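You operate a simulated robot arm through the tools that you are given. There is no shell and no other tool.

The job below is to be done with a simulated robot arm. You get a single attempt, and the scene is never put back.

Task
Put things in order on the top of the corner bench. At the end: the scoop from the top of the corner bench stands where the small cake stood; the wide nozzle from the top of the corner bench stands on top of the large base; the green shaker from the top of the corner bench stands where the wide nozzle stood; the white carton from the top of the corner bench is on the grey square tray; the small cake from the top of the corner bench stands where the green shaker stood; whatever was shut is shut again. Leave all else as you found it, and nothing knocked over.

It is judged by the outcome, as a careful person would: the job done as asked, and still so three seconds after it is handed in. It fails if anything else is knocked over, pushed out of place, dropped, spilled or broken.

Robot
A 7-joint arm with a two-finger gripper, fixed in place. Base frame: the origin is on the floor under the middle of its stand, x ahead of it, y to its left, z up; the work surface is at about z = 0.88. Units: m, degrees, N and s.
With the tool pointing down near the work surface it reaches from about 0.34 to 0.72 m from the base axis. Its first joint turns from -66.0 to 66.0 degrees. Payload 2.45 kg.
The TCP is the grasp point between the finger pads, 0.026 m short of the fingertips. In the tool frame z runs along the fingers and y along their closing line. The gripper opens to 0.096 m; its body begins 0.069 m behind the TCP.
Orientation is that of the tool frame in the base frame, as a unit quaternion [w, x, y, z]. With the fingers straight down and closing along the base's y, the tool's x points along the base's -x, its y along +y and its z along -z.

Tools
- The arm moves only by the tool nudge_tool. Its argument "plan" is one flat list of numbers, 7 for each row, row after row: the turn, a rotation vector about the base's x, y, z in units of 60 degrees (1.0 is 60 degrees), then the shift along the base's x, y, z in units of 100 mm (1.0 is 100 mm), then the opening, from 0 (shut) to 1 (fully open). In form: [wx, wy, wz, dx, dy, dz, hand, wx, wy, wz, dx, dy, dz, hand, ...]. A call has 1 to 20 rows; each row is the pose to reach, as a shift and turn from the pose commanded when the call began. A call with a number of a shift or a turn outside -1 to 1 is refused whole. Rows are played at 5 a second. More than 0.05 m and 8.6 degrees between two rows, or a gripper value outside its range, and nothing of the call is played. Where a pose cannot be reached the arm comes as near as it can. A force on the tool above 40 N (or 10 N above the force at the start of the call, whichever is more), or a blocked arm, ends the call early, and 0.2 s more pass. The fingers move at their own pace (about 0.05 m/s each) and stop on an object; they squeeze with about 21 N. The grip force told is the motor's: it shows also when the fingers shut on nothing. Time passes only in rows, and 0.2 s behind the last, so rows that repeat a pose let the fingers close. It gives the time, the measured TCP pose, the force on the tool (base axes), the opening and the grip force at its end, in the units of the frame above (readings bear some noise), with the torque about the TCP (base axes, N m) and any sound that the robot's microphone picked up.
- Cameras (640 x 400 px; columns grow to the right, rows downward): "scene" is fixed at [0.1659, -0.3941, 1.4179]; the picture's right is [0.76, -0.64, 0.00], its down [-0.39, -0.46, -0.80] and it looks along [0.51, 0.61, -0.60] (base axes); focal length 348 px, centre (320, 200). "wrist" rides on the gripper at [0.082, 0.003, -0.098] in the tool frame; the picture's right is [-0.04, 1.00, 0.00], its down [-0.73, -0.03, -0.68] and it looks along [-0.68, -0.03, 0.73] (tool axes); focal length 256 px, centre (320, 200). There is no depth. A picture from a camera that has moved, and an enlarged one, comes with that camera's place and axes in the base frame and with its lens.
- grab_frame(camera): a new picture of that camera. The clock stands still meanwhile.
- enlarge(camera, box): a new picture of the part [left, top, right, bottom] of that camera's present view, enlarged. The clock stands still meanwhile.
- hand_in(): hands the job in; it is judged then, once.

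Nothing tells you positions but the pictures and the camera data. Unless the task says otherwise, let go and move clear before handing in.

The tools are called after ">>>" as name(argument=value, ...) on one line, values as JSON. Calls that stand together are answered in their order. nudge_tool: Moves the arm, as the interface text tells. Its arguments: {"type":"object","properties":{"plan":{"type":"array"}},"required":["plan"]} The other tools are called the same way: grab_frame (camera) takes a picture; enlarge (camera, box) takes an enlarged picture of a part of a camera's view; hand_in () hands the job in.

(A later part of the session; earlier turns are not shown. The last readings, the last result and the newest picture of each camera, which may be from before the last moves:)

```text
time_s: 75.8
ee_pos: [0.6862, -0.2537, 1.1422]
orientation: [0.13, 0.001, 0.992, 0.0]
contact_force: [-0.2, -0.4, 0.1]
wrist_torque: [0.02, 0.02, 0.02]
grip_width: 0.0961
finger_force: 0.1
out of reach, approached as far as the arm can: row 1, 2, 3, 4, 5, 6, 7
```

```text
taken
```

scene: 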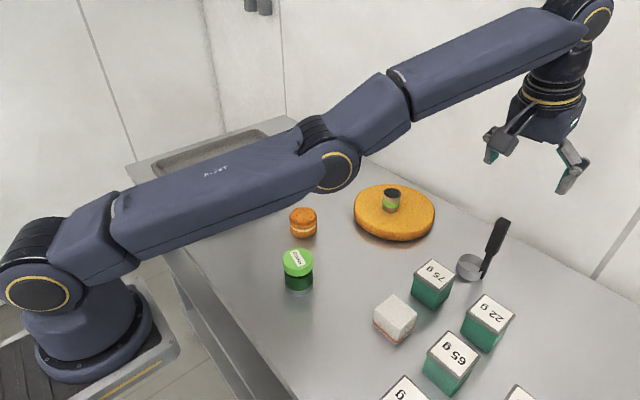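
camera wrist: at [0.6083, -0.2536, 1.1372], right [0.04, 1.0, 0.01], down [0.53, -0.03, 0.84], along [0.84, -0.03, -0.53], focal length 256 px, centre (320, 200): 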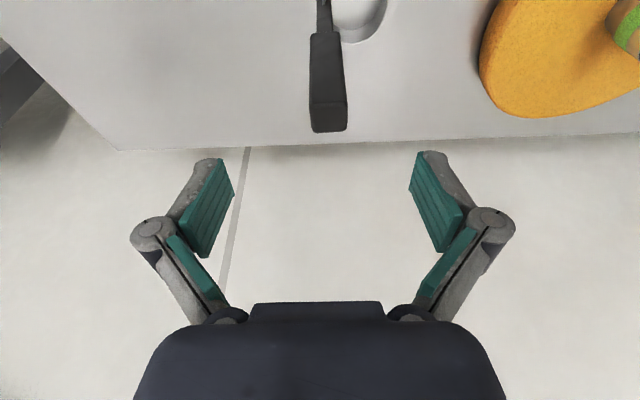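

The arm slid along its straight line but hasn't bent its elbow yet. I'll hold a target clearly further inward, well above everything, so it can work itself out.

>>> nudge_tool(plan=[0, 0, 0, -0.3, 0.1, 0.1, 1, 0, 0, 0, -0.6, 0.2, 0.2, 1, 0, 0, 0, -0.9, 0.3, 0.3, 1, 0, 0, 0, -1.0, 0.4, 0.3, 1, 0, 0, 0, -1.0, 0.4, 0.3, 1, 0, 0, 0, -1.0, 0.4, 0.3, 1, 0, 0, 0, -1.0, 0.4, 0.3, 1, 0, 0, 0, -1.0, 0.4, 0.3, 1])

>>> grab_frame(camera="scene")

```text
time_s: 77.6
ee_pos: [0.6542, -0.2461, 1.2136]
orientation: [0.13, 0.0, 0.992, 0.0]
contact_force: [0.5, 0.2, -0.9]
wrist_torque: [-0.03, 0.04, 0.02]
grip_width: 0.0961
finger_force: 0.2
out of reach, approached as far as the arm can: row 1, 2, 3, 4, 5, 6, 7, 8
```

```text
taken
```

scene: 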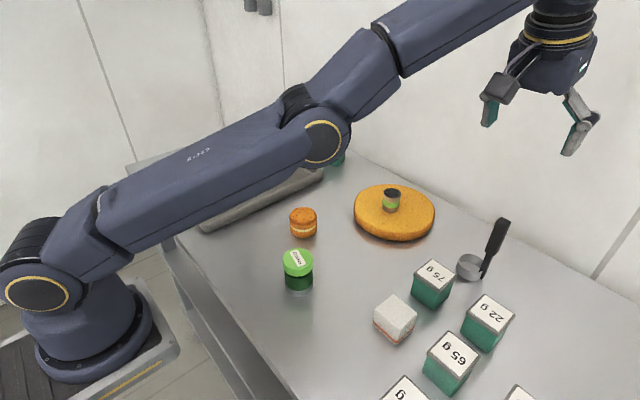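

It's still straight. Next I'll bring the tool back to vertical and swing the target away from the scoop, towards open space over the large base, which should free the elbow.

>>> nudge_tool(plan=[0, 0.05, 0, 0, 0.2, 0.1, 1, 0, 0.1, 0, 0, 0.4, 0.2, 1, 0, 0.15, 0, 0, 0.6, 0.2, 1, 0, 0.2, 0, 0, 0.8, 0.2, 1, 0, 0.25, 0, 0, 1.0, 0.2, 1, 0, 0.25, 0, 0, 1.0, 0.2, 1, 0, 0.25, 0, 0, 1.0, 0.2, 1])

>>> grab_frame(camera="scene")

```text
time_s: 79.2
ee_pos: [0.6329, -0.1404, 1.2188]
orientation: [-0.001, 0.0, 1.0, -0.001]
contact_force: [-0.7, 0.5, 0.0]
wrist_torque: [0.04, 0.0, -0.01]
grip_width: 0.0958
finger_force: 0.0
out of reach, approached as far as the arm can: row 1, 2, 3, 4, 5, 6, 7
```

```text
taken
```

scene: 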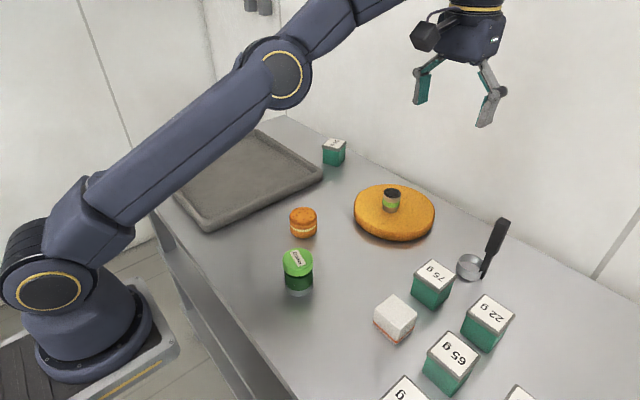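

The target is well inside reach but the straight elbow can't find its way back. Tilting the tool inward should rotate the elbow the right way, so I'll do that here, high and clear of everything.

>>> nudge_tool(plan=[0, 0.12, 0, 0, 0, 0.1, 1, 0, 0.24, 0, 0, 0, 0.1, 1, 0, 0.36, 0, 0, 0, 0.1, 1, 0, 0.48, 0, 0, 0, 0.1, 1, 0, 0.5, 0, 0, 0, 0.1, 1, 0, 0.5, 0, 0, 0, 0.1, 1, 0, 0.5, 0, 0, 0, 0.1, 1])

>>> grab_frame(camera="scene")

```text
time_s: 80.8
ee_pos: [0.5376, -0.1408, 1.1764]
orientation: [-0.234, -0.013, 0.972, -0.016]
contact_force: [0.0, 0.1, -0.5]
wrist_torque: [0.01, 0.01, -0.01]
grip_width: 0.096
finger_force: 0.0
out of reach, approached as far as the arm can: row 1, 2, 3, 4, 5, 6, 7
```

```text
taken
```

scene: 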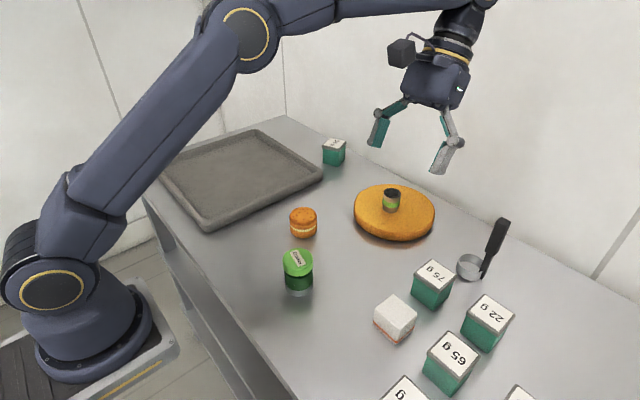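

That freed the elbow. Now I'll let it settle and bring the tool back to vertical.

>>> nudge_tool(plan=[0, 0, 0, 0, 0, 0, 1, 0, 0, 0, 0, 0, 0, 1, 0, 0, 0, 0, 0, 0, 1, 0, -0.12, 0, 0, 0, 0, 1, 0, -0.24, 0, 0, 0, 0, 1, 0, -0.36, 0, 0, 0, 0, 1, 0, -0.48, 0, 0, 0, 0, 1, 0, -0.5, 0, 0, 0, 0, 1, 0, -0.5, 0, 0, 0, 0, 1])

>>> grab_frame(camera="scene")

```text
time_s: 82.8
ee_pos: [0.536, -0.1388, 1.1744]
orientation: [0.026, -0.006, 0.999, -0.017]
contact_force: [-0.4, -0.6, 0.5]
wrist_torque: [0.01, -0.02, 0.02]
grip_width: 0.0961
finger_force: 0.1
```

```text
taken
```

scene: 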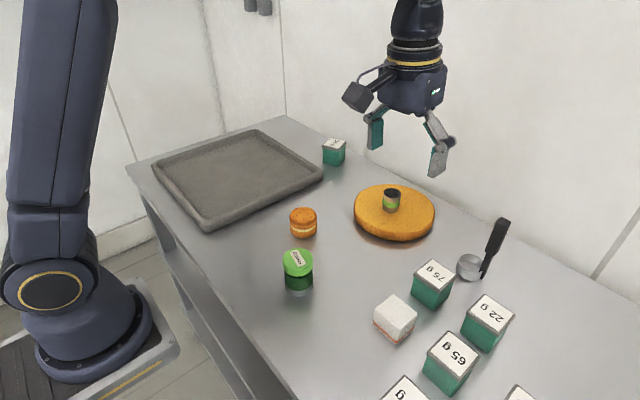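

The elbow is bent normally again. I'll now tilt outward by 18° while well inside reach, and line up behind and above the scoop's handle.

>>> nudge_tool(plan=[0.01, -0.08, -0.004, 0.1, -0.2, -0.1, 1, 0.02, -0.16, -0.008, 0.25, -0.5, -0.25, 1, 0.0325, -0.25, -0.0115, 0.4, -0.8, -0.4, 1, 0.0325, -0.25, -0.0115, 0.5, -1.0, -0.5, 1, 0.0325, -0.25, -0.0115, 0.5, -1.0, -0.5, 1, 0.0325, -0.25, -0.0115, 0.5, -1.0, -0.5, 1])

>>> grab_frame(camera="scene")

>>> grab_frame(camera="wrist")

```text
time_s: 84.2
ee_pos: [0.5873, -0.2395, 1.125]
orientation: [0.155, 0.002, 0.988, -0.001]
contact_force: [-0.6, 0.3, -0.3]
wrist_torque: [0.0, -0.03, -0.03]
grip_width: 0.096
finger_force: 0.1
```

```text
taken
```

scene: 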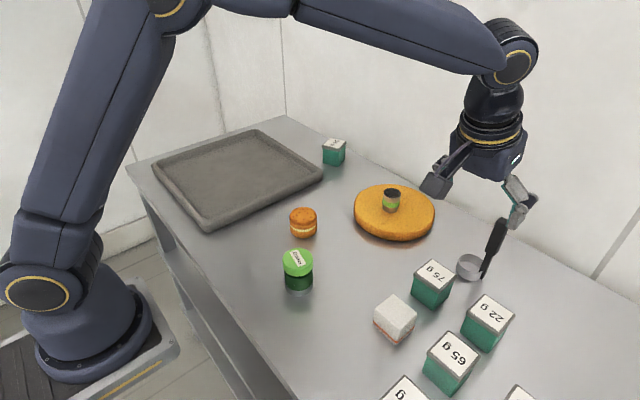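

```text
taken
camera wrist: at [0.4796, -0.2359, 1.1926], right [0.04, 1.0, 0.01], down [0.49, -0.03, 0.87], along [0.87, -0.03, -0.49], focal length 256 px, centre (320, 200)
```

wrist: 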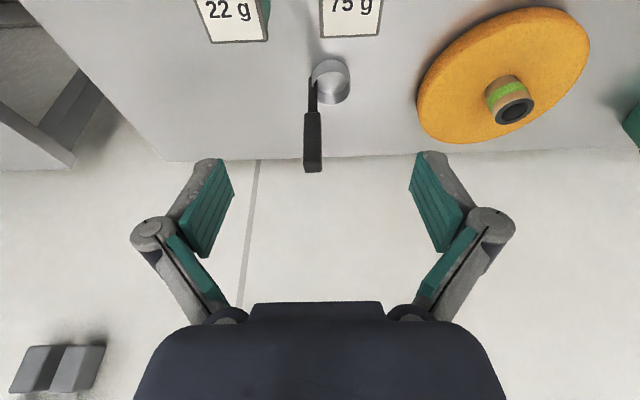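

Good configuration with plenty of elbow bend. I'm moving diagonally down towards the handle.

>>> nudge_tool(plan=[0, 0, 0, 0.2, -0.04, -0.2, 1, 0, 0, 0, 0.45, -0.09, -0.45, 1, 0, 0, 0, 0.63, -0.125, -0.65, 1, 0, 0, 0, 0.63, -0.125, -0.65, 1, 0, 0, 0, 0.63, -0.125, -0.65, 1])

>>> grab_frame(camera="wrist")

>>> enlarge(camera="scene", box=[420, 120, 560, 300])

```text
time_s: 85.4
ee_pos: [0.6503, -0.2497, 1.0586]
orientation: [0.156, 0.002, 0.988, -0.001]
contact_force: [-0.3, -0.2, 0.4]
wrist_torque: [-0.02, 0.03, 0.03]
grip_width: 0.0961
finger_force: 0.0
```

```text
taken
camera wrist: at [0.5415, -0.2472, 1.1269], right [0.04, 1.0, 0.01], down [0.49, -0.03, 0.87], along [0.87, -0.03, -0.49], focal length 256 px, centre (320, 200)
```

wrist: 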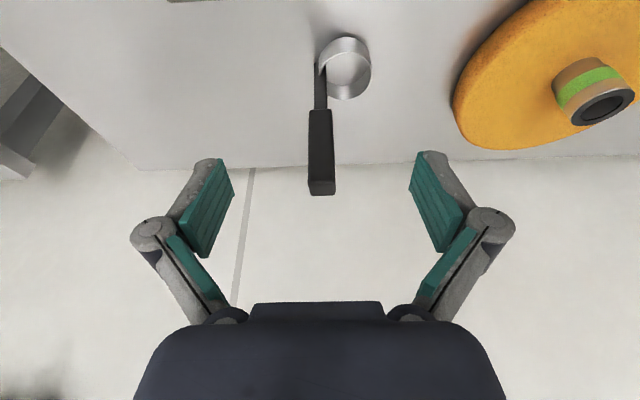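

```text
2.22 times, centred on (490, 210) of scene
camera zoom: at [0.1659, -0.3942, 1.4179], right [0.76, -0.64, 0.0], down [-0.39, -0.46, -0.8], along [0.51, 0.61, -0.6], focal length 774 px, centre (-58, 178)
```

zoom: 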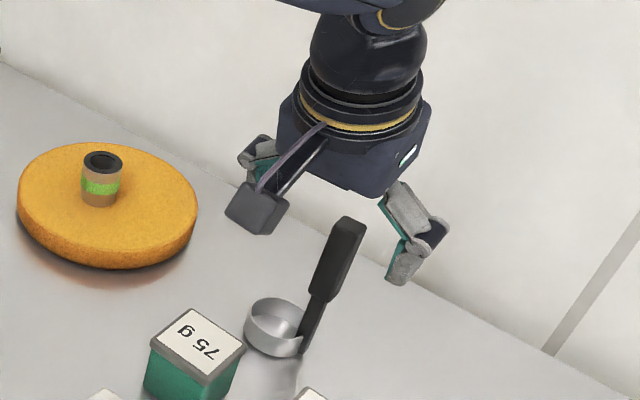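

>>> nudge_tool(plan=[0, 0, 0, 0.15, -0.01, -0.15, 1, 0, 0, 0, 0.3, -0.02, -0.35, 1, 0, 0, 0, 0.42, -0.02, -0.55, 1, 0, 0, 0, 0.49, -0.02, -0.68, 1, 0, 0, 0, 0.49, -0.02, -0.68, 1, 0, 0, 0, 0.49, -0.02, -0.68, 1])

>>> grab_frame(camera="wrist")

>>> enlarge(camera="scene", box=[430, 160, 550, 300])

```text
time_s: 86.8
ee_pos: [0.6992, -0.2499, 0.9898]
orientation: [0.155, 0.002, 0.988, -0.001]
contact_force: [0.5, 0.4, 0.2]
wrist_torque: [0.02, 0.0, -0.03]
grip_width: 0.0959
finger_force: 0.1
```

```text
taken
camera wrist: at [0.5917, -0.248, 1.0593], right [0.04, 1.0, 0.01], down [0.49, -0.03, 0.87], along [0.87, -0.03, -0.49], focal length 256 px, centre (320, 200)
```

wrist: 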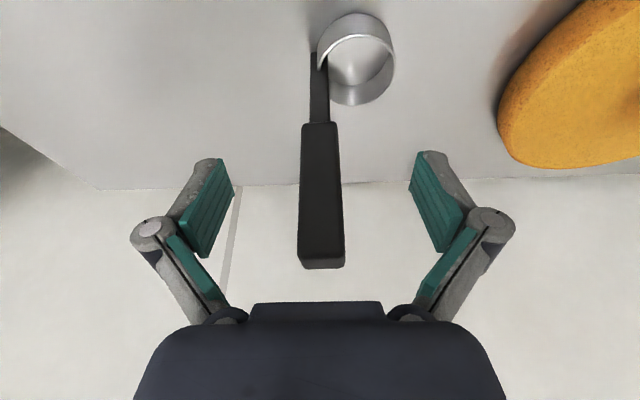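

```text
2.86 times, centred on (490, 230) of scene
camera zoom: at [0.1659, -0.3941, 1.4179], right [0.76, -0.64, 0.0], down [-0.39, -0.46, -0.8], along [0.51, 0.61, -0.6], focal length 994 px, centre (-166, 114)
```

zoom: 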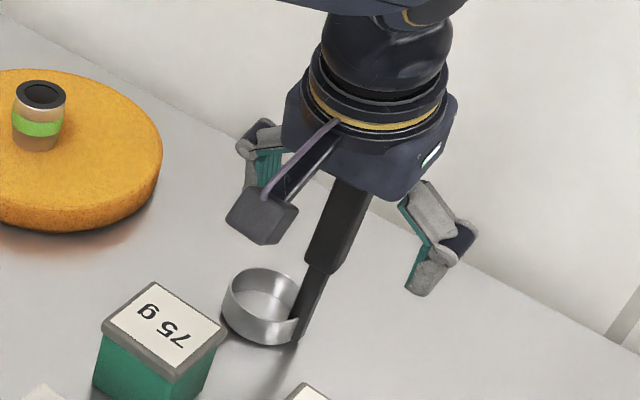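

The handle is centred between the pads. Closing on it now.

>>> nudge_tool(plan=[0, 0, 0, 0, 0, 0, 0.7, 0, 0, 0, 0, 0, 0, 0.45, 0, 0, 0, 0, 0, 0, 0.3, 0, 0, 0, 0, 0, 0, 0.2, 0, 0, 0, 0, 0, 0, 0, 0, 0, 0, 0, 0, 0, 0, 0, 0, 0, 0, 0, 0, 0, 0, 0, 0, 0, 0, 0, 0])

>>> grab_frame(camera="wrist")

>>> enlarge(camera="scene", box=[430, 160, 550, 300])

```text
time_s: 88.6
ee_pos: [0.701, -0.252, 0.9906]
orientation: [0.156, 0.002, 0.988, -0.001]
contact_force: [-0.1, -0.8, 0.8]
wrist_torque: [-0.03, 0.02, -0.03]
grip_width: 0.0192
finger_force: 20.8
```

```text
taken
camera wrist: at [0.5916, -0.2481, 1.0595], right [0.04, 1.0, 0.01], down [0.49, -0.03, 0.87], along [0.87, -0.03, -0.49], focal length 256 px, centre (320, 200)
```

wrist: 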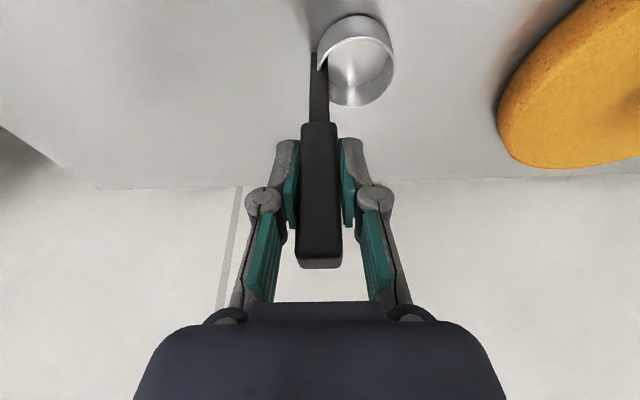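

```text
2.86 times, centred on (490, 230) of scene
camera zoom: at [0.1658, -0.3941, 1.4179], right [0.76, -0.64, 0.0], down [-0.39, -0.46, -0.8], along [0.51, 0.61, -0.6], focal length 994 px, centre (-166, 114)
```

zoom: 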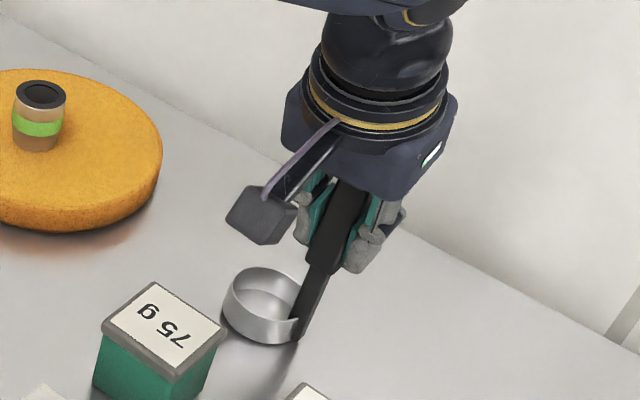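

The handle is gripped at 19 mm. I'm lifting slowly and straight.

>>> nudge_tool(plan=[0, 0, 0, 0, 0, 0.01, 0, 0, 0, 0, 0, 0, 0.02, 0, 0, 0, 0, 0, 0, 0.04, 0, 0, 0, 0, 0, 0, 0.07, 0, 0, 0, 0, 0, 0, 0.11, 0, 0, 0, 0, 0, 0, 0.15, 0, 0, 0, 0, 0, 0, 0.2, 0, 0, 0, 0, 0, 0, 0.25, 0, 0, 0, 0, 0, 0, 0.25, 0])

>>> grab_frame(camera="wrist")

>>> enlarge(camera="scene", box=[430, 160, 550, 300])

```text
time_s: 90.6
ee_pos: [0.699, -0.2532, 1.0145]
orientation: [0.155, 0.003, 0.988, -0.001]
contact_force: [0.1, 0.1, -1.5]
wrist_torque: [-0.03, 0.01, -0.04]
grip_width: 0.0196
finger_force: 21.2
```

```text
taken
camera wrist: at [0.5901, -0.2507, 1.0839], right [0.04, 1.0, 0.01], down [0.49, -0.03, 0.87], along [0.87, -0.03, -0.49], focal length 256 px, centre (320, 200)
```

wrist: 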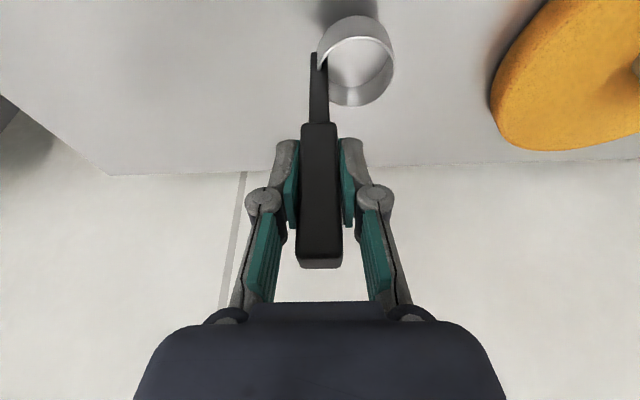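

```text
2.86 times, centred on (490, 230) of scene
camera zoom: at [0.1659, -0.3942, 1.4179], right [0.76, -0.64, 0.0], down [-0.39, -0.46, -0.8], along [0.51, 0.61, -0.6], focal length 994 px, centre (-166, 114)
```

zoom: 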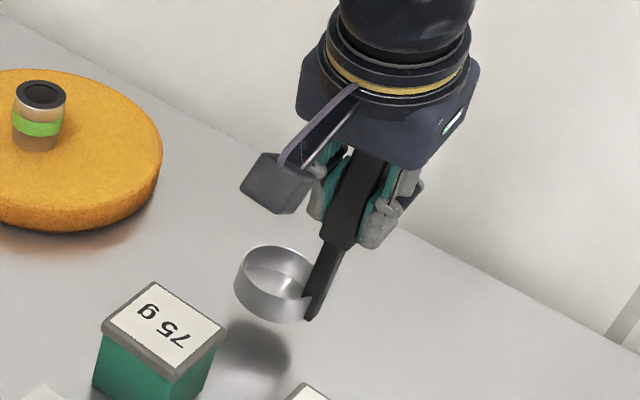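

The scoop is up and stable. I'll lift higher while pulling back, clear of the 75 g cube.

>>> nudge_tool(plan=[0, 0, 0, -0.03, 0, 0.05, 0, 0, 0, 0, -0.1, 0.02, 0.15, 0, 0, 0, 0, -0.2, 0.05, 0.27, 0, 0, 0, 0, -0.32, 0.09, 0.4, 0, 0, 0, 0, -0.45, 0.14, 0.53, 0, 0, 0, 0, -0.6, 0.2, 0.66, 0, 0, 0, 0, -0.75, 0.27, 0.78, 0, 0, 0, 0, -0.9, 0.35, 0.88, 0, 0, 0, 0, -1.0, 0.4, 0.92, 0, 0, 0, 0, -1.0, 0.4, 0.92, 0])

>>> grab_frame(camera="scene")

>>> grab_frame(camera="wrist")

```text
time_s: 92.8
ee_pos: [0.5992, -0.2135, 1.1064]
orientation: [0.155, 0.003, 0.988, 0.0]
contact_force: [0.7, -0.1, -1.0]
wrist_torque: [-0.02, -0.02, -0.02]
grip_width: 0.0196
finger_force: 21.2
```

```text
taken
```

scene: 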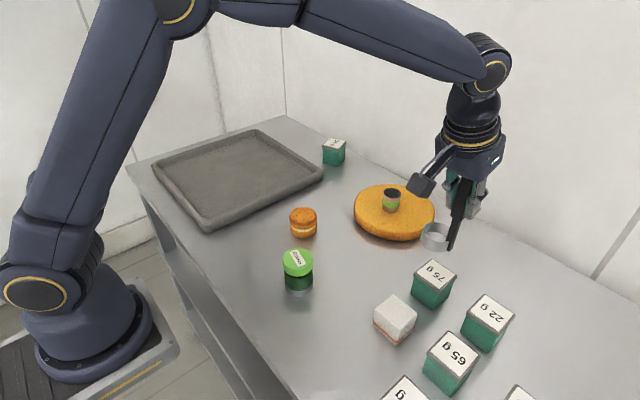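

```text
taken
camera wrist: at [0.4904, -0.211, 1.1754], right [0.04, 1.0, 0.01], down [0.49, -0.03, 0.87], along [0.87, -0.03, -0.49], focal length 256 px, centre (320, 200)
```

wrist: 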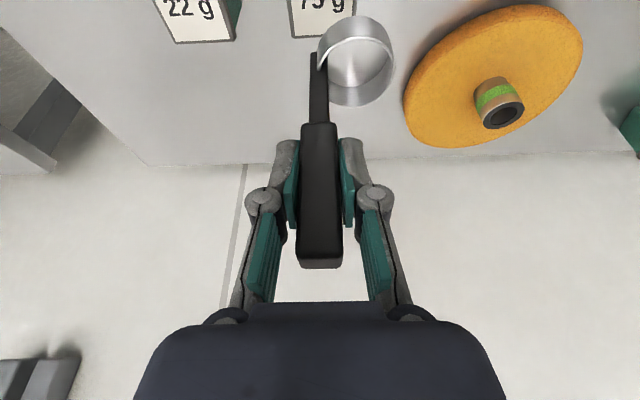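

The scoop is well clear. I'm carrying it across at height towards the cake's old spot.

>>> nudge_tool(plan=[0, 0, 0, -0.04, 0.06, 0, 0, 0, 0, 0, -0.13, 0.18, 0, 0, 0, 0, 0, -0.25, 0.36, 0, 0, 0, 0, 0, -0.37, 0.53, 0, 0, 0, 0, 0, -0.48, 0.69, 0, 0, 0, 0, 0, -0.58, 0.83, 0, 0, 0, 0, 0, -0.65, 0.94, 0, 0, 0, 0, 0, -0.68, 0.98, 0, 0])

>>> nudge_tool(plan=[0, 0, 0, -0.04, 0.06, 0, 0, 0, 0, 0, -0.13, 0.18, 0, 0, 0, 0, 0, -0.25, 0.36, 0, 0, 0, 0, 0, -0.37, 0.53, 0, 0, 0, 0, 0, -0.48, 0.69, 0, 0, 0, 0, 0, -0.58, 0.83, 0, 0, 0, 0, 0, -0.65, 0.94, 0, 0, 0, 0, 0, -0.68, 0.98, 0, 0])

>>> grab_frame(camera="scene")

>>> grab_frame(camera="wrist")

```text
time_s: 94.6
ee_pos: [0.5295, -0.1144, 1.108]
orientation: [0.155, 0.002, 0.988, -0.001]
contact_force: [-0.1, -0.6, -1.5]
wrist_torque: [0.01, 0.0, 0.02]
grip_width: 0.0198
finger_force: 20.8
```

```text
time_s: 96.4
ee_pos: [0.462, -0.0188, 1.109]
orientation: [0.155, 0.002, 0.988, -0.002]
contact_force: [0.5, 0.5, -0.9]
wrist_torque: [0.0, -0.03, 0.02]
grip_width: 0.0194
finger_force: 21.2
```

```text
taken
```

scene: 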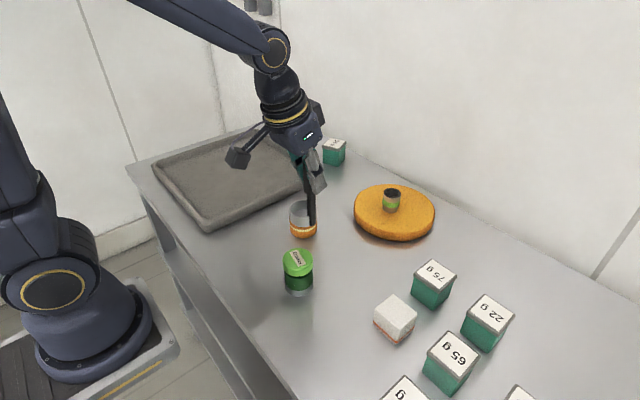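

```text
taken
camera wrist: at [0.3532, -0.0156, 1.1777], right [0.04, 1.0, 0.01], down [0.49, -0.03, 0.87], along [0.87, -0.03, -0.49], focal length 256 px, centre (320, 200)
```

wrist: 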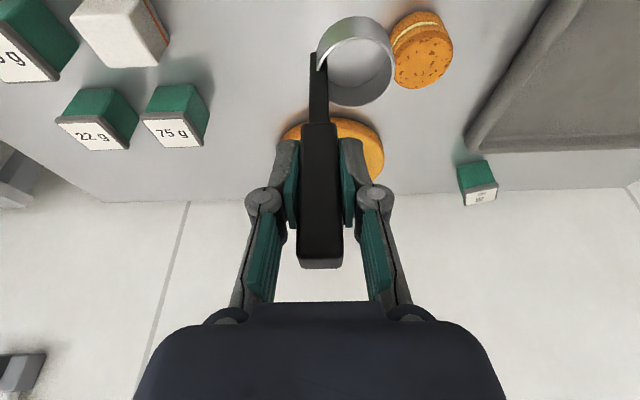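

>>> nudge_tool(plan=[0, 0, 0, -0.03, 0.05, 0, 0, 0, 0, 0, -0.1, 0.15, 0, 0, 0, 0, 0, -0.2, 0.3, 0, 0, 0, 0, 0, -0.32, 0.47, 0, 0, 0, 0, 0, -0.43, 0.63, 0, 0, 0, 0, 0, -0.53, 0.77, 0, 0, 0, 0, 0, -0.6, 0.87, 0, 0, 0, 0, 0, -0.63, 0.92, 0, 0, 0, 0, 0, -0.63, 0.92, 0, 0])

>>> nudge_tool(plan=[0, 0, 0, -0.04, 0.06, -0.03, 0, 0, 0, 0, -0.11, 0.16, -0.1, 0, 0, 0, 0, -0.17, 0.25, -0.2, 0, 0, 0, 0, -0.2, 0.29, -0.32, 0, 0, 0, 0, -0.2, 0.29, -0.45, 0, 0, 0, 0, -0.2, 0.29, -0.58, 0, 0, 0, 0, -0.2, 0.29, -0.68, 0, 0, 0, 0, -0.2, 0.29, -0.74, 0, 0, 0, 0, -0.2, 0.29, -0.76, 0, 0, 0, 0, -0.2, 0.29, -0.76, 0])

>>> grab_frame(camera="scene")

>>> grab_frame(camera="wrist")

```text
time_s: 98.4
ee_pos: [0.3991, 0.0776, 1.1054]
orientation: [0.156, 0.001, 0.988, 0.0]
contact_force: [-0.3, 0.5, -1.0]
wrist_torque: [-0.02, -0.01, 0.0]
grip_width: 0.0199
finger_force: 20.8
```

```text
time_s: 100.6
ee_pos: [0.3793, 0.1038, 1.0325]
orientation: [0.155, 0.001, 0.988, 0.0]
contact_force: [1.0, 0.1, -1.1]
wrist_torque: [-0.01, -0.01, -0.03]
grip_width: 0.0195
finger_force: 21.0
```

```text
taken
```

scene: 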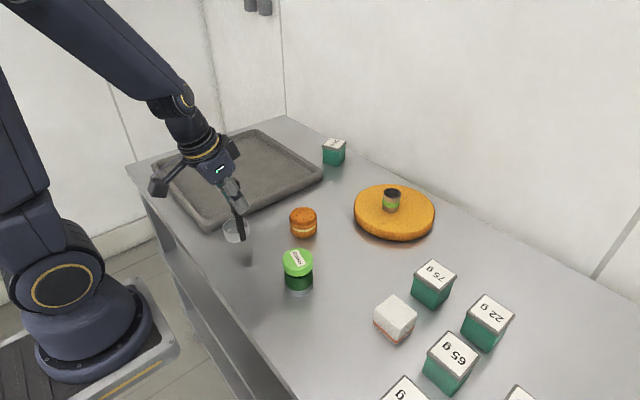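

```text
taken
camera wrist: at [0.2699, 0.1075, 1.1], right [0.04, 1.0, 0.01], down [0.49, -0.03, 0.87], along [0.87, -0.03, -0.49], focal length 256 px, centre (320, 200)
```

wrist: 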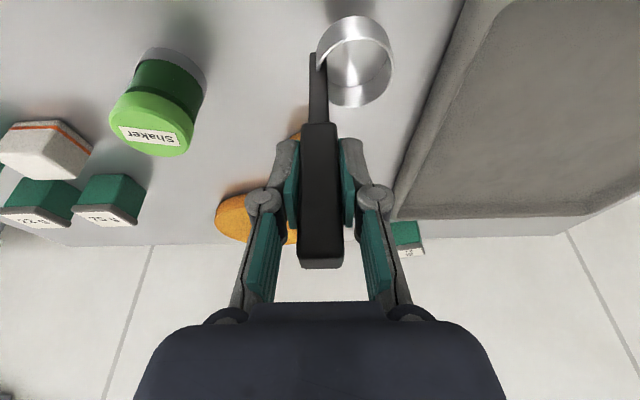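

The scoop is over the cake's old spot with the pose fully reachable. I'm lowering most of the way.

>>> nudge_tool(plan=[0, 0, 0, 0, 0, -0.05, 0, 0, 0, 0, 0, 0, -0.13, 0, 0, 0, 0, 0, 0, -0.21, 0, 0, 0, 0, 0, 0, -0.28, 0, 0, 0, 0, 0, 0, -0.33, 0, 0, 0, 0, 0, 0, -0.34, 0, 0, 0, 0, 0, 0, -0.34, 0])

>>> enlarge(camera="scene", box=[180, 180, 300, 280])

```text
time_s: 102.2
ee_pos: [0.3797, 0.1041, 0.9979]
orientation: [0.156, 0.001, 0.988, -0.001]
contact_force: [0.2, -0.5, -2.4]
wrist_torque: [-0.02, -0.02, 0.0]
grip_width: 0.0196
finger_force: 21.1
```

```text
4.00 times, centred on (240, 230) of scene
camera zoom: at [0.1659, -0.3941, 1.4179], right [0.76, -0.64, 0.0], down [-0.39, -0.46, -0.8], along [0.51, 0.61, -0.6], focal length 1392 px, centre (640, 80)
```

zoom: 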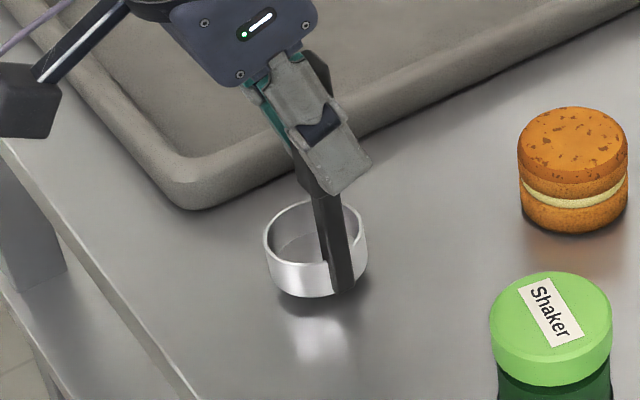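

It's nearly down and lined up well with where the cake was. Final few millimetres now.

>>> nudge_tool(plan=[0, 0, 0, 0, 0, -0.015, 0, 0, 0, 0, 0, 0, -0.03, 0, 0, 0, 0, 0, 0, -0.045, 0, 0, 0, 0, 0, 0, -0.06, 0, 0, 0, 0, 0, 0, -0.06, 0])

>>> nudge_tool(plan=[0, 0, 0, 0, 0, -0.008, 0, 0, 0, 0, 0, 0, -0.015, 0, 0, 0, 0, 0, 0, -0.015, 0])

>>> enlarge(camera="scene", box=[180, 180, 300, 280])

```text
time_s: 103.4
ee_pos: [0.3812, 0.1046, 0.9929]
orientation: [0.156, 0.001, 0.988, -0.001]
contact_force: [-0.4, -0.5, -0.9]
wrist_torque: [-0.03, -0.01, 0.01]
grip_width: 0.0197
finger_force: 20.7
```

```text
time_s: 104.2
ee_pos: [0.3806, 0.1025, 0.9913]
orientation: [0.156, 0.001, 0.988, -0.001]
contact_force: [-2.8, -5.7, 17.0]
wrist_torque: [-0.14, 0.16, 0.0]
grip_width: 0.0197
finger_force: 20.7
```

```text
4.00 times, centred on (240, 230) of scene
camera zoom: at [0.1656, -0.3944, 1.4179], right [0.76, -0.64, 0.0], down [-0.39, -0.46, -0.8], along [0.51, 0.61, -0.6], focal length 1392 px, centre (640, 80)
```

zoom: 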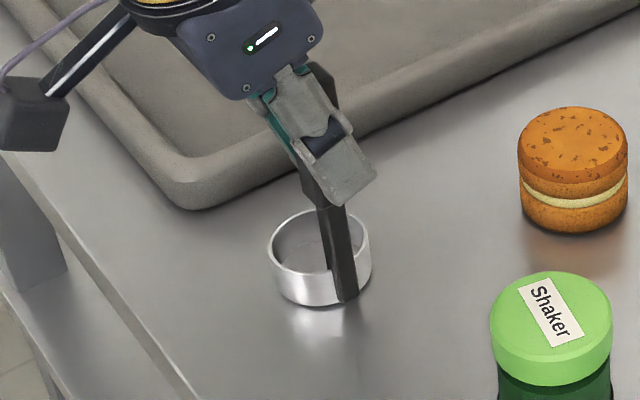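

Contact. I'm easing the pressure, opening gently, then moving straight up off the handle.

>>> nudge_tool(plan=[0, 0, 0, 0, 0, 0.006, 0, 0, 0, 0, 0, 0, 0.01, 0, 0, 0, 0, 0, 0, 0.01, 0, 0, 0, 0, 0, 0, 0.01, 0.24, 0, 0, 0, 0, 0, 0.01, 0.32, 0, 0, 0, 0, 0, 0.01, 0.5, 0, 0, 0, 0, 0, 0.01, 0.75, 0, 0, 0, 0, 0, 0.01, 0.75, 0, 0, 0, 0, 0, 0.01, 0.75])

>>> grab_frame(camera="wrist")

>>> enlarge(camera="scene", box=[180, 180, 300, 280])

```text
time_s: 106.2
ee_pos: [0.38, 0.1027, 0.9907]
orientation: [0.156, 0.002, 0.988, -0.001]
contact_force: [0.4, -0.9, 0.2]
wrist_torque: [0.0, 0.0, 0.01]
grip_width: 0.072
finger_force: 0.0
```

```text
taken
camera wrist: at [0.2713, 0.1063, 1.0595], right [0.04, 1.0, 0.01], down [0.49, -0.03, 0.87], along [0.87, -0.03, -0.49], focal length 256 px, centre (320, 200)
```

wrist: 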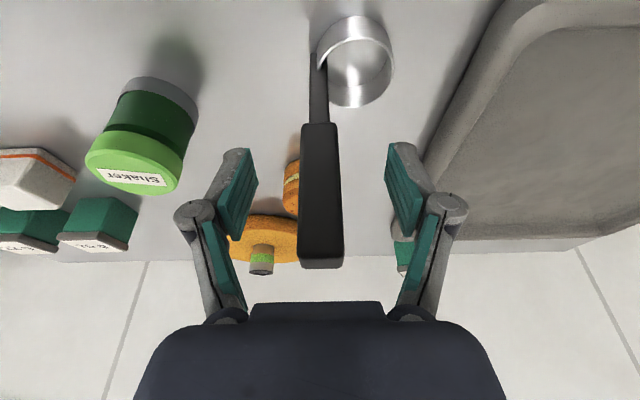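

```text
4.00 times, centred on (240, 230) of scene
camera zoom: at [0.1659, -0.3941, 1.4179], right [0.76, -0.64, 0.0], down [-0.39, -0.46, -0.8], along [0.51, 0.61, -0.6], focal length 1392 px, centre (640, 80)
```

zoom: 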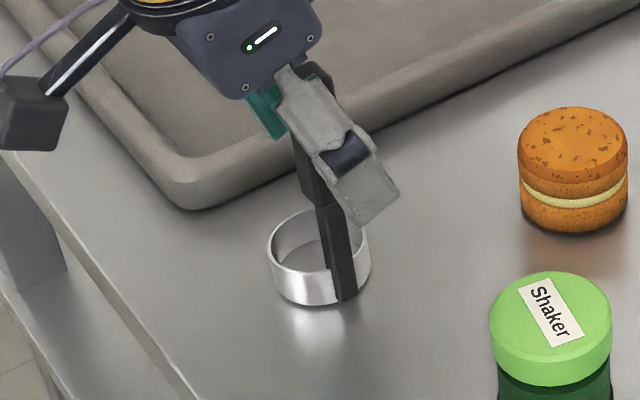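

The scoop stands free. I'm rising straight up.

>>> nudge_tool(plan=[0, 0, 0, 0, 0, 0.1, 0.75, 0, 0, 0, 0, 0, 0.25, 0.75, 0, 0, 0, 0, 0, 0.45, 0.75, 0, 0, 0, 0, 0, 0.7, 0.75, 0, 0, 0, 0, 0, 0.95, 0.75, 0, 0, 0, 0, 0, 0.95, 0.75])

>>> grab_frame(camera="scene")

>>> enlarge(camera="scene", box=[180, 180, 300, 280])

>>> grab_frame(camera="wrist")

```text
time_s: 107.6
ee_pos: [0.3795, 0.1042, 1.0895]
orientation: [0.156, 0.002, 0.988, -0.001]
contact_force: [-0.5, 0.1, -0.5]
wrist_torque: [0.0, 0.04, -0.02]
grip_width: 0.0722
finger_force: 0.0
```

```text
taken
```

scene: 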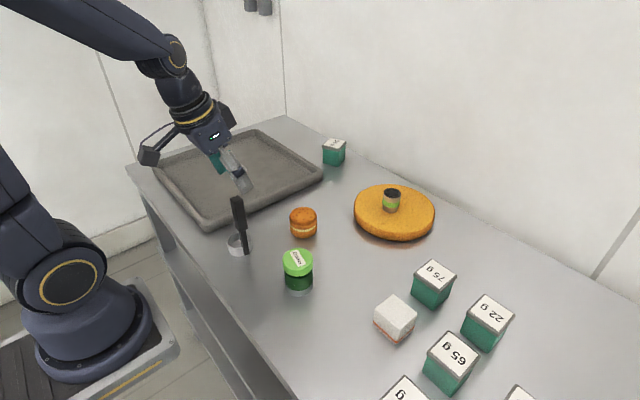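

```text
4.00 times, centred on (240, 230) of scene
camera zoom: at [0.1659, -0.3941, 1.4179], right [0.76, -0.64, 0.0], down [-0.39, -0.46, -0.8], along [0.51, 0.61, -0.6], focal length 1392 px, centre (640, 80)
```

zoom: 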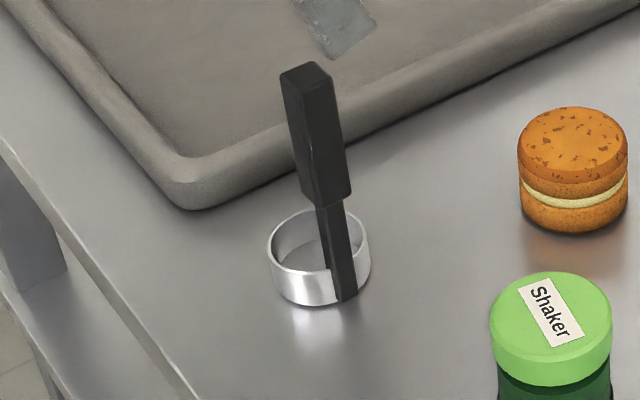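

```text
taken
camera wrist: at [0.2714, 0.1066, 1.1567], right [0.04, 1.0, 0.01], down [0.49, -0.03, 0.87], along [0.87, -0.03, -0.49], focal length 256 px, centre (320, 200)
```

wrist: 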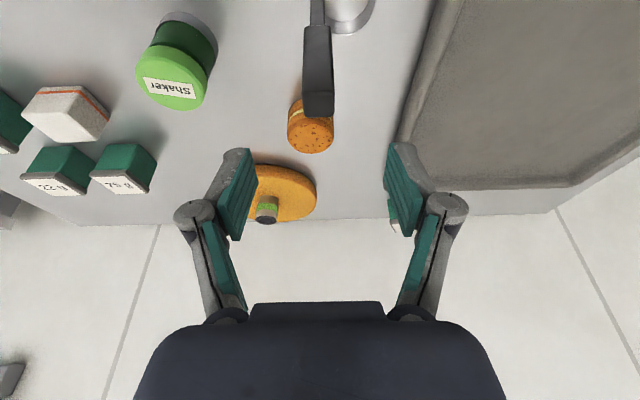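

The scoop stands upright where the cake was. Last is the white carton, so I'm going back to a vertical tool and moving over to it.

>>> nudge_tool(plan=[0, 0.06, 0, 0.1, -0.1, 0.1, 0.75, 0, 0.15, 0, 0.2, -0.35, 0.2, 0.75, 0, 0.24, 0, 0.35, -0.65, 0.2, 0.75, 0, 0.299, 0, 0.5, -1.0, 0.2, 0.75, 0, 0.299, 0, 0.5, -1.0, 0.2, 0.75])

>>> nudge_tool(plan=[0, 0, 0, 0.15, -0.35, -0.05, 0.75, 0, 0, 0, 0.3, -0.7, -0.15, 0.75, 0, 0, 0, 0.45, -1.0, -0.2, 0.75, 0, 0, 0, 0.45, -1.0, -0.2, 0.75])

>>> nudge_tool(plan=[0, 0, 0, 0, -0.35, -0.1, 0.75, 0, 0, 0, 0, -0.7, -0.2, 0.75, 0, 0, 0, 0, -1.0, -0.3, 0.75, 0, 0, 0, 0, -1.0, -0.3, 0.75, 0, 0, 0, 0, -1.0, -0.3, 0.75])

>>> grab_frame(camera="wrist")

>>> grab_frame(camera="scene")

```text
time_s: 108.8
ee_pos: [0.4293, 0.0014, 1.1077]
orientation: [-0.001, 0.001, 1.0, -0.002]
contact_force: [0.2, -0.2, 0.3]
wrist_torque: [0.03, -0.02, 0.01]
grip_width: 0.0722
finger_force: 0.1
```

```text
time_s: 109.8
ee_pos: [0.4739, -0.0994, 1.0851]
orientation: [0.0, 0.001, 1.0, -0.002]
contact_force: [0.0, 0.0, 0.3]
wrist_torque: [0.01, -0.04, 0.0]
grip_width: 0.0719
finger_force: 0.0
```

```text
time_s: 111.0
ee_pos: [0.4753, -0.1978, 1.0566]
orientation: [-0.001, 0.002, 1.0, -0.002]
contact_force: [0.5, 0.6, -0.7]
wrist_torque: [-0.01, -0.02, 0.0]
grip_width: 0.0719
finger_force: 0.0
```

```text
taken
camera wrist: at [0.3943, -0.1943, 1.1539], right [0.04, 1.0, 0.0], down [0.73, -0.03, 0.68], along [0.68, -0.03, -0.73], focal length 256 px, centre (320, 200)
```

wrist: 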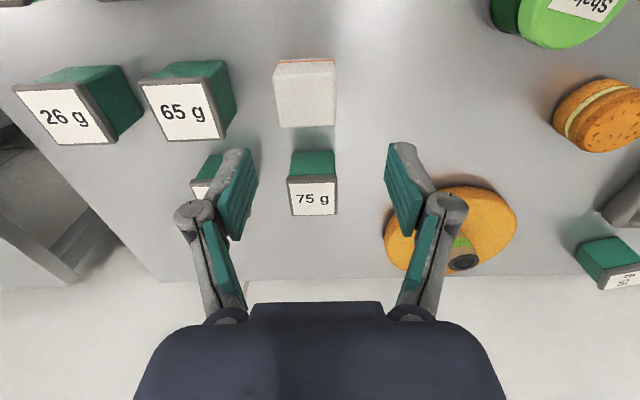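

```text
taken
```

scene: 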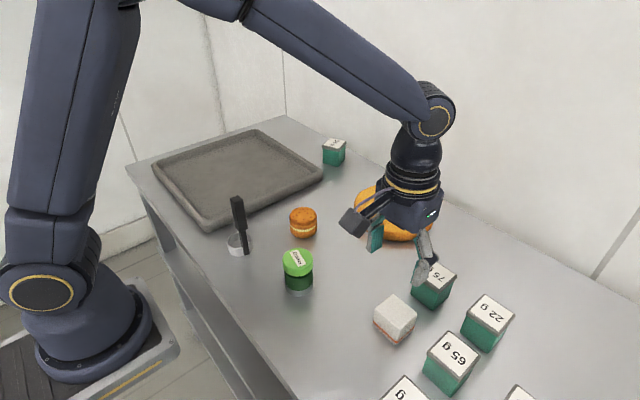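

>>> enlarge(camera="wrist", box=[220, 40, 380, 160])

>>> enlarge(camera="scene", box=[350, 250, 470, 350])

```text
3.33 times, centred on (300, 100) of wrist
camera zoom: at [0.3943, -0.1943, 1.1539], right [0.04, 1.0, 0.0], down [0.73, -0.03, 0.68], along [0.68, -0.03, -0.73], focal length 853 px, centre (387, 533)
```

zoom: 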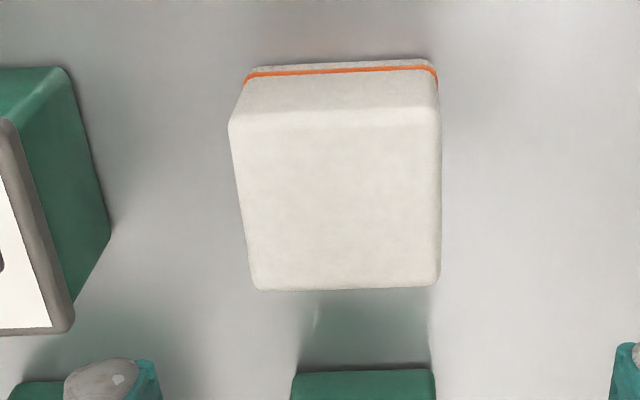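

```text
4.00 times, centred on (410, 300) of scene
camera zoom: at [0.1659, -0.3942, 1.4179], right [0.76, -0.64, 0.0], down [-0.39, -0.46, -0.8], along [0.51, 0.61, -0.6], focal length 1392 px, centre (-40, -200)
```

zoom: 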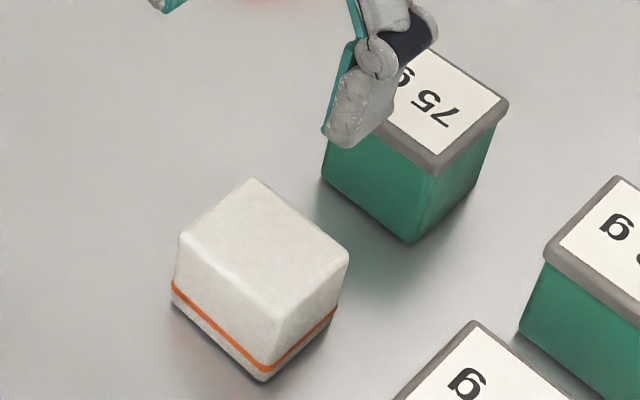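

The carton is about 50 mm square and 45 mm tall, centred near (0.485, -0.211). The 65 g cube's face is at about y -0.29, so a 72 mm opening fits. I'm moving over it and partway down.

>>> nudge_tool(plan=[0, 0, 0, 0.085, -0.13, -0.2, 0.75, 0, 0, 0, 0.085, -0.13, -0.5, 0.75, 0, 0, 0, 0.085, -0.13, -0.8, 0.75, 0, 0, 0, 0.085, -0.13, -0.8, 0.75, 0, 0, 0, 0.085, -0.13, -0.8, 0.75])

>>> grab_frame(camera="wrist")

>>> enlarge(camera="scene", box=[350, 230, 490, 350])

```text
time_s: 112.2
ee_pos: [0.4841, -0.2097, 0.9762]
orientation: [0.0, 0.001, 1.0, -0.003]
contact_force: [-0.1, 0.1, 0.4]
wrist_torque: [0.03, 0.0, 0.0]
grip_width: 0.0722
finger_force: 0.1
```

```text
taken
camera wrist: at [0.4015, -0.2067, 1.0752], right [0.04, 1.0, 0.0], down [0.73, -0.03, 0.68], along [0.68, -0.03, -0.73], focal length 256 px, centre (320, 200)
```

wrist: 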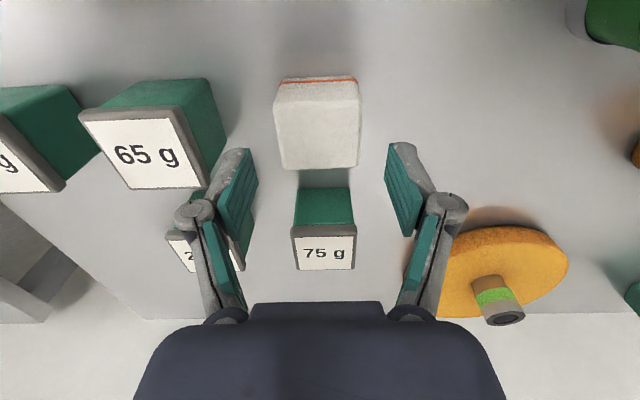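

```text
3.33 times, centred on (420, 290) of scene
camera zoom: at [0.1659, -0.3942, 1.4179], right [0.76, -0.64, 0.0], down [-0.39, -0.46, -0.8], along [0.51, 0.61, -0.6], focal length 1160 px, centre (-13, -100)
```

zoom: 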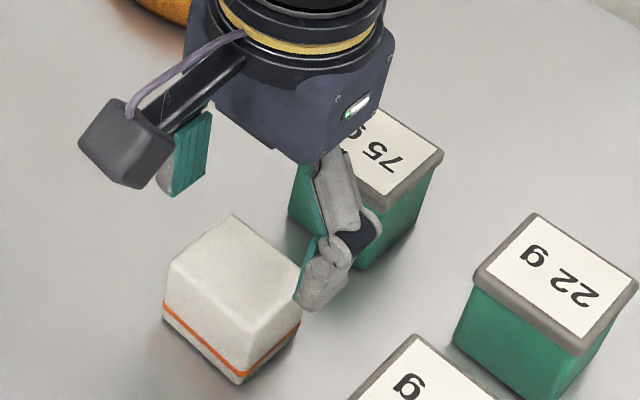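

Aligned, with about 15 mm clearance to the 65 g cube. I'll go down and close moderately.

>>> nudge_tool(plan=[0, 0, 0, 0, -0.01, -0.2, 0.75, 0, 0, 0, 0, -0.01, -0.4, 0.75, 0, 0, 0, 0, -0.01, -0.58, 0.75, 0, 0, 0, 0, -0.01, -0.67, 0.75, 0, 0, 0, 0, -0.01, -0.67, 0.75, 0, 0, 0, 0, -0.01, -0.67, 0.6, 0, 0, 0, 0, -0.01, -0.67, 0.5, 0, 0, 0, 0, -0.01, -0.67, 0.42, 0, 0, 0, 0, -0.01, -0.67, 0.4, 0, 0, 0, 0, -0.01, -0.67, 0.4])

>>> grab_frame(camera="wrist")

>>> enlarge(camera="scene", box=[350, 230, 490, 350])

```text
time_s: 114.4
ee_pos: [0.4823, -0.2098, 0.9071]
orientation: [-0.001, 0.002, 1.0, -0.002]
contact_force: [0.5, -0.7, 0.0]
wrist_torque: [-0.02, -0.03, -0.01]
grip_width: 0.0537
finger_force: 20.6
```

```text
taken
camera wrist: at [0.4002, -0.2077, 1.0065], right [0.04, 1.0, 0.0], down [0.73, -0.03, 0.68], along [0.68, -0.03, -0.73], focal length 256 px, centre (320, 200)
```

wrist: 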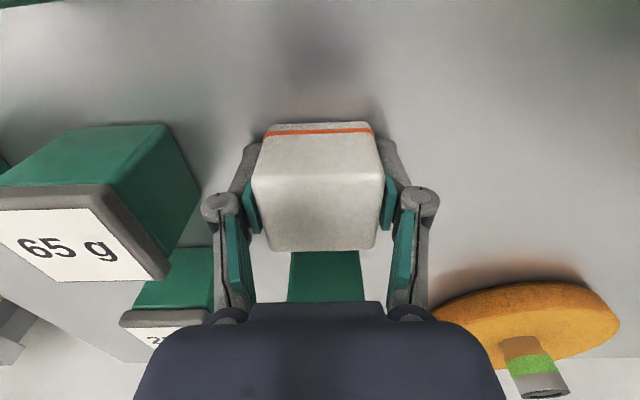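

```text
3.33 times, centred on (420, 290) of scene
camera zoom: at [0.1659, -0.3942, 1.4179], right [0.76, -0.64, 0.0], down [-0.39, -0.46, -0.8], along [0.51, 0.61, -0.6], focal length 1160 px, centre (-13, -100)
```

zoom: 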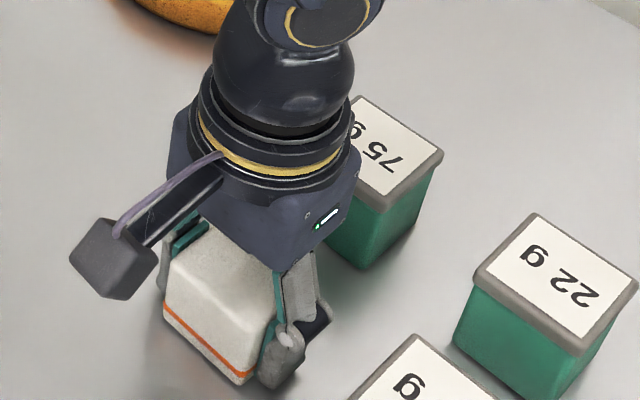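

The carton is gripped (53.7 mm). Testing with a slow lift.

>>> nudge_tool(plan=[0, 0, 0, 0, 0, 0, 0.3, 0, 0, 0, 0, 0, 0.01, 0.3, 0, 0, 0, 0, 0, 0.02, 0.3, 0, 0, 0, 0, 0, 0.04, 0.3, 0, 0, 0, 0, 0, 0.07, 0.3, 0, 0, 0, 0, 0, 0.11, 0.3, 0, 0, 0, 0, 0, 0.16, 0.3, 0, 0, 0, 0, 0, 0.22, 0.3, 0, 0, 0, 0, 0, 0.28, 0.3, 0, 0, 0, 0, 0, 0.3, 0.3, 0, 0, 0, 0, 0, 0.3, 0.3])

>>> grab_frame(camera="wrist")

>>> enlarge(camera="scene", box=[350, 230, 490, 350])

```text
time_s: 116.8
ee_pos: [0.4842, -0.2111, 0.9402]
orientation: [0.001, 0.002, 1.0, -0.002]
contact_force: [0.1, -0.3, -1.0]
wrist_torque: [0.0, 0.04, 0.0]
grip_width: 0.0534
finger_force: 21.5
```

```text
taken
camera wrist: at [0.4016, -0.2082, 1.0381], right [0.04, 1.0, 0.0], down [0.73, -0.03, 0.68], along [0.68, -0.03, -0.73], focal length 256 px, centre (320, 200)
```

wrist: 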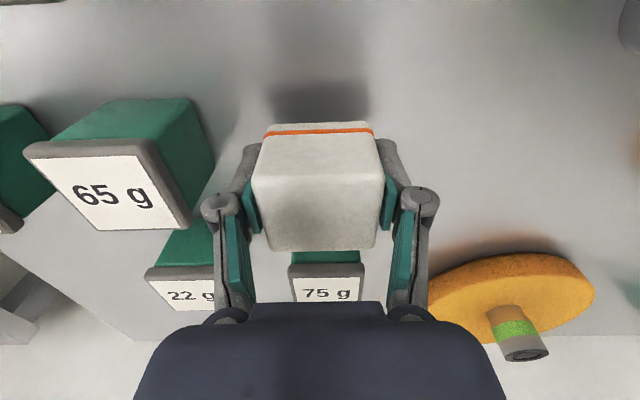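

```text
3.33 times, centred on (420, 290) of scene
camera zoom: at [0.1659, -0.3942, 1.4179], right [0.76, -0.64, 0.0], down [-0.39, -0.46, -0.8], along [0.51, 0.61, -0.6], focal length 1160 px, centre (-13, -100)
```

zoom: 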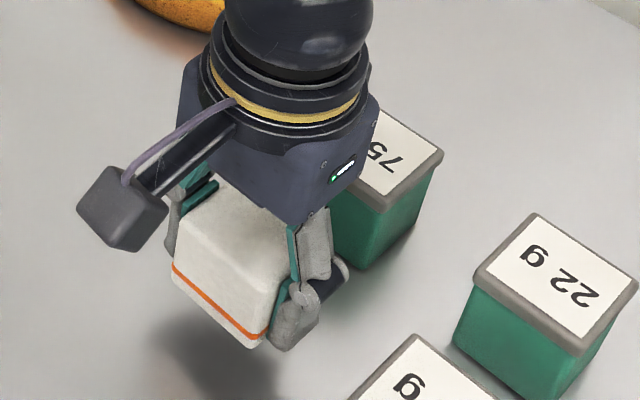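

It lifts securely. I'll raise it above everything, including the scoop's handle height, then carry it across to the tray.

>>> nudge_tool(plan=[0, 0, 0, 0, 0, 0.06, 0.3, 0, 0, 0, 0, 0, 0.18, 0.3, 0, 0, 0, 0, 0.03, 0.34, 0.3, 0, 0, 0, 0.02, 0.1, 0.5, 0.3, 0, 0, 0, 0.03, 0.2, 0.66, 0.3, 0, 0, 0, 0.04, 0.33, 0.8, 0.3, 0, 0, 0, 0.05, 0.47, 0.92, 0.3, 0, 0, 0, 0.05, 0.62, 1.0, 0.3, 0, 0, 0, 0.05, 0.78, 1.0, 0.3, 0, 0, 0, 0.05, 0.92, 1.0, 0.3, 0, 0, 0, 0.05, 1.0, 1.0, 0.3])

>>> nudge_tool(plan=[0, 0, 0, 0, 0.06, 0, 0.3, 0, 0, 0, 0, 0.2, 0, 0.3, 0, 0, 0, 0, 0.38, 0, 0.3, 0, 0, 0, 0, 0.57, 0, 0.3, 0, 0, 0, 0, 0.75, 0, 0.3, 0, 0, 0, 0, 0.9, 0, 0.3, 0, 0, 0, 0, 1.0, 0, 0.3])

>>> grab_frame(camera="scene")

>>> grab_frame(camera="wrist")

```text
time_s: 119.2
ee_pos: [0.4873, -0.1092, 1.0387]
orientation: [0.0, 0.002, 1.0, -0.002]
contact_force: [-0.1, 0.0, -1.6]
wrist_torque: [0.03, 0.0, 0.01]
grip_width: 0.0534
finger_force: 21.3
```

```text
time_s: 120.8
ee_pos: [0.49, -0.0127, 1.0394]
orientation: [0.0, 0.002, 1.0, -0.001]
contact_force: [-0.5, 0.9, -1.4]
wrist_torque: [-0.02, -0.01, 0.02]
grip_width: 0.0537
finger_force: 20.8
```

```text
taken
```

scene: 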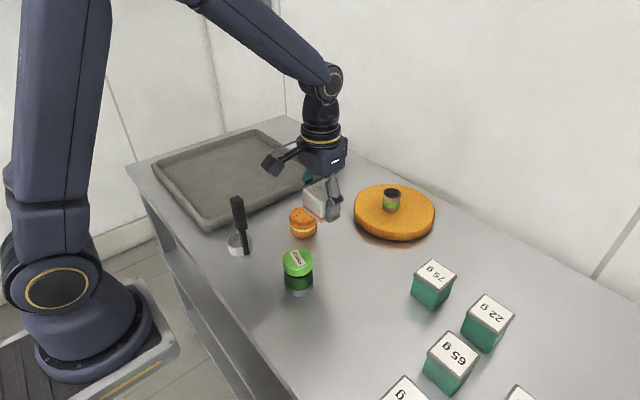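

```text
taken
camera wrist: at [0.4071, -0.0094, 1.1378], right [0.04, 1.0, 0.0], down [0.73, -0.03, 0.68], along [0.68, -0.03, -0.73], focal length 256 px, centre (320, 200)
```

wrist: 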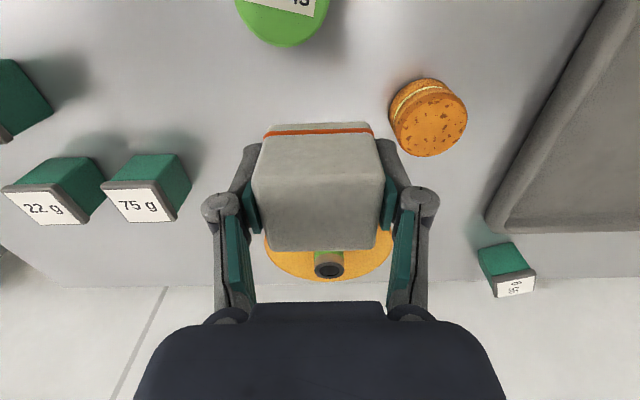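

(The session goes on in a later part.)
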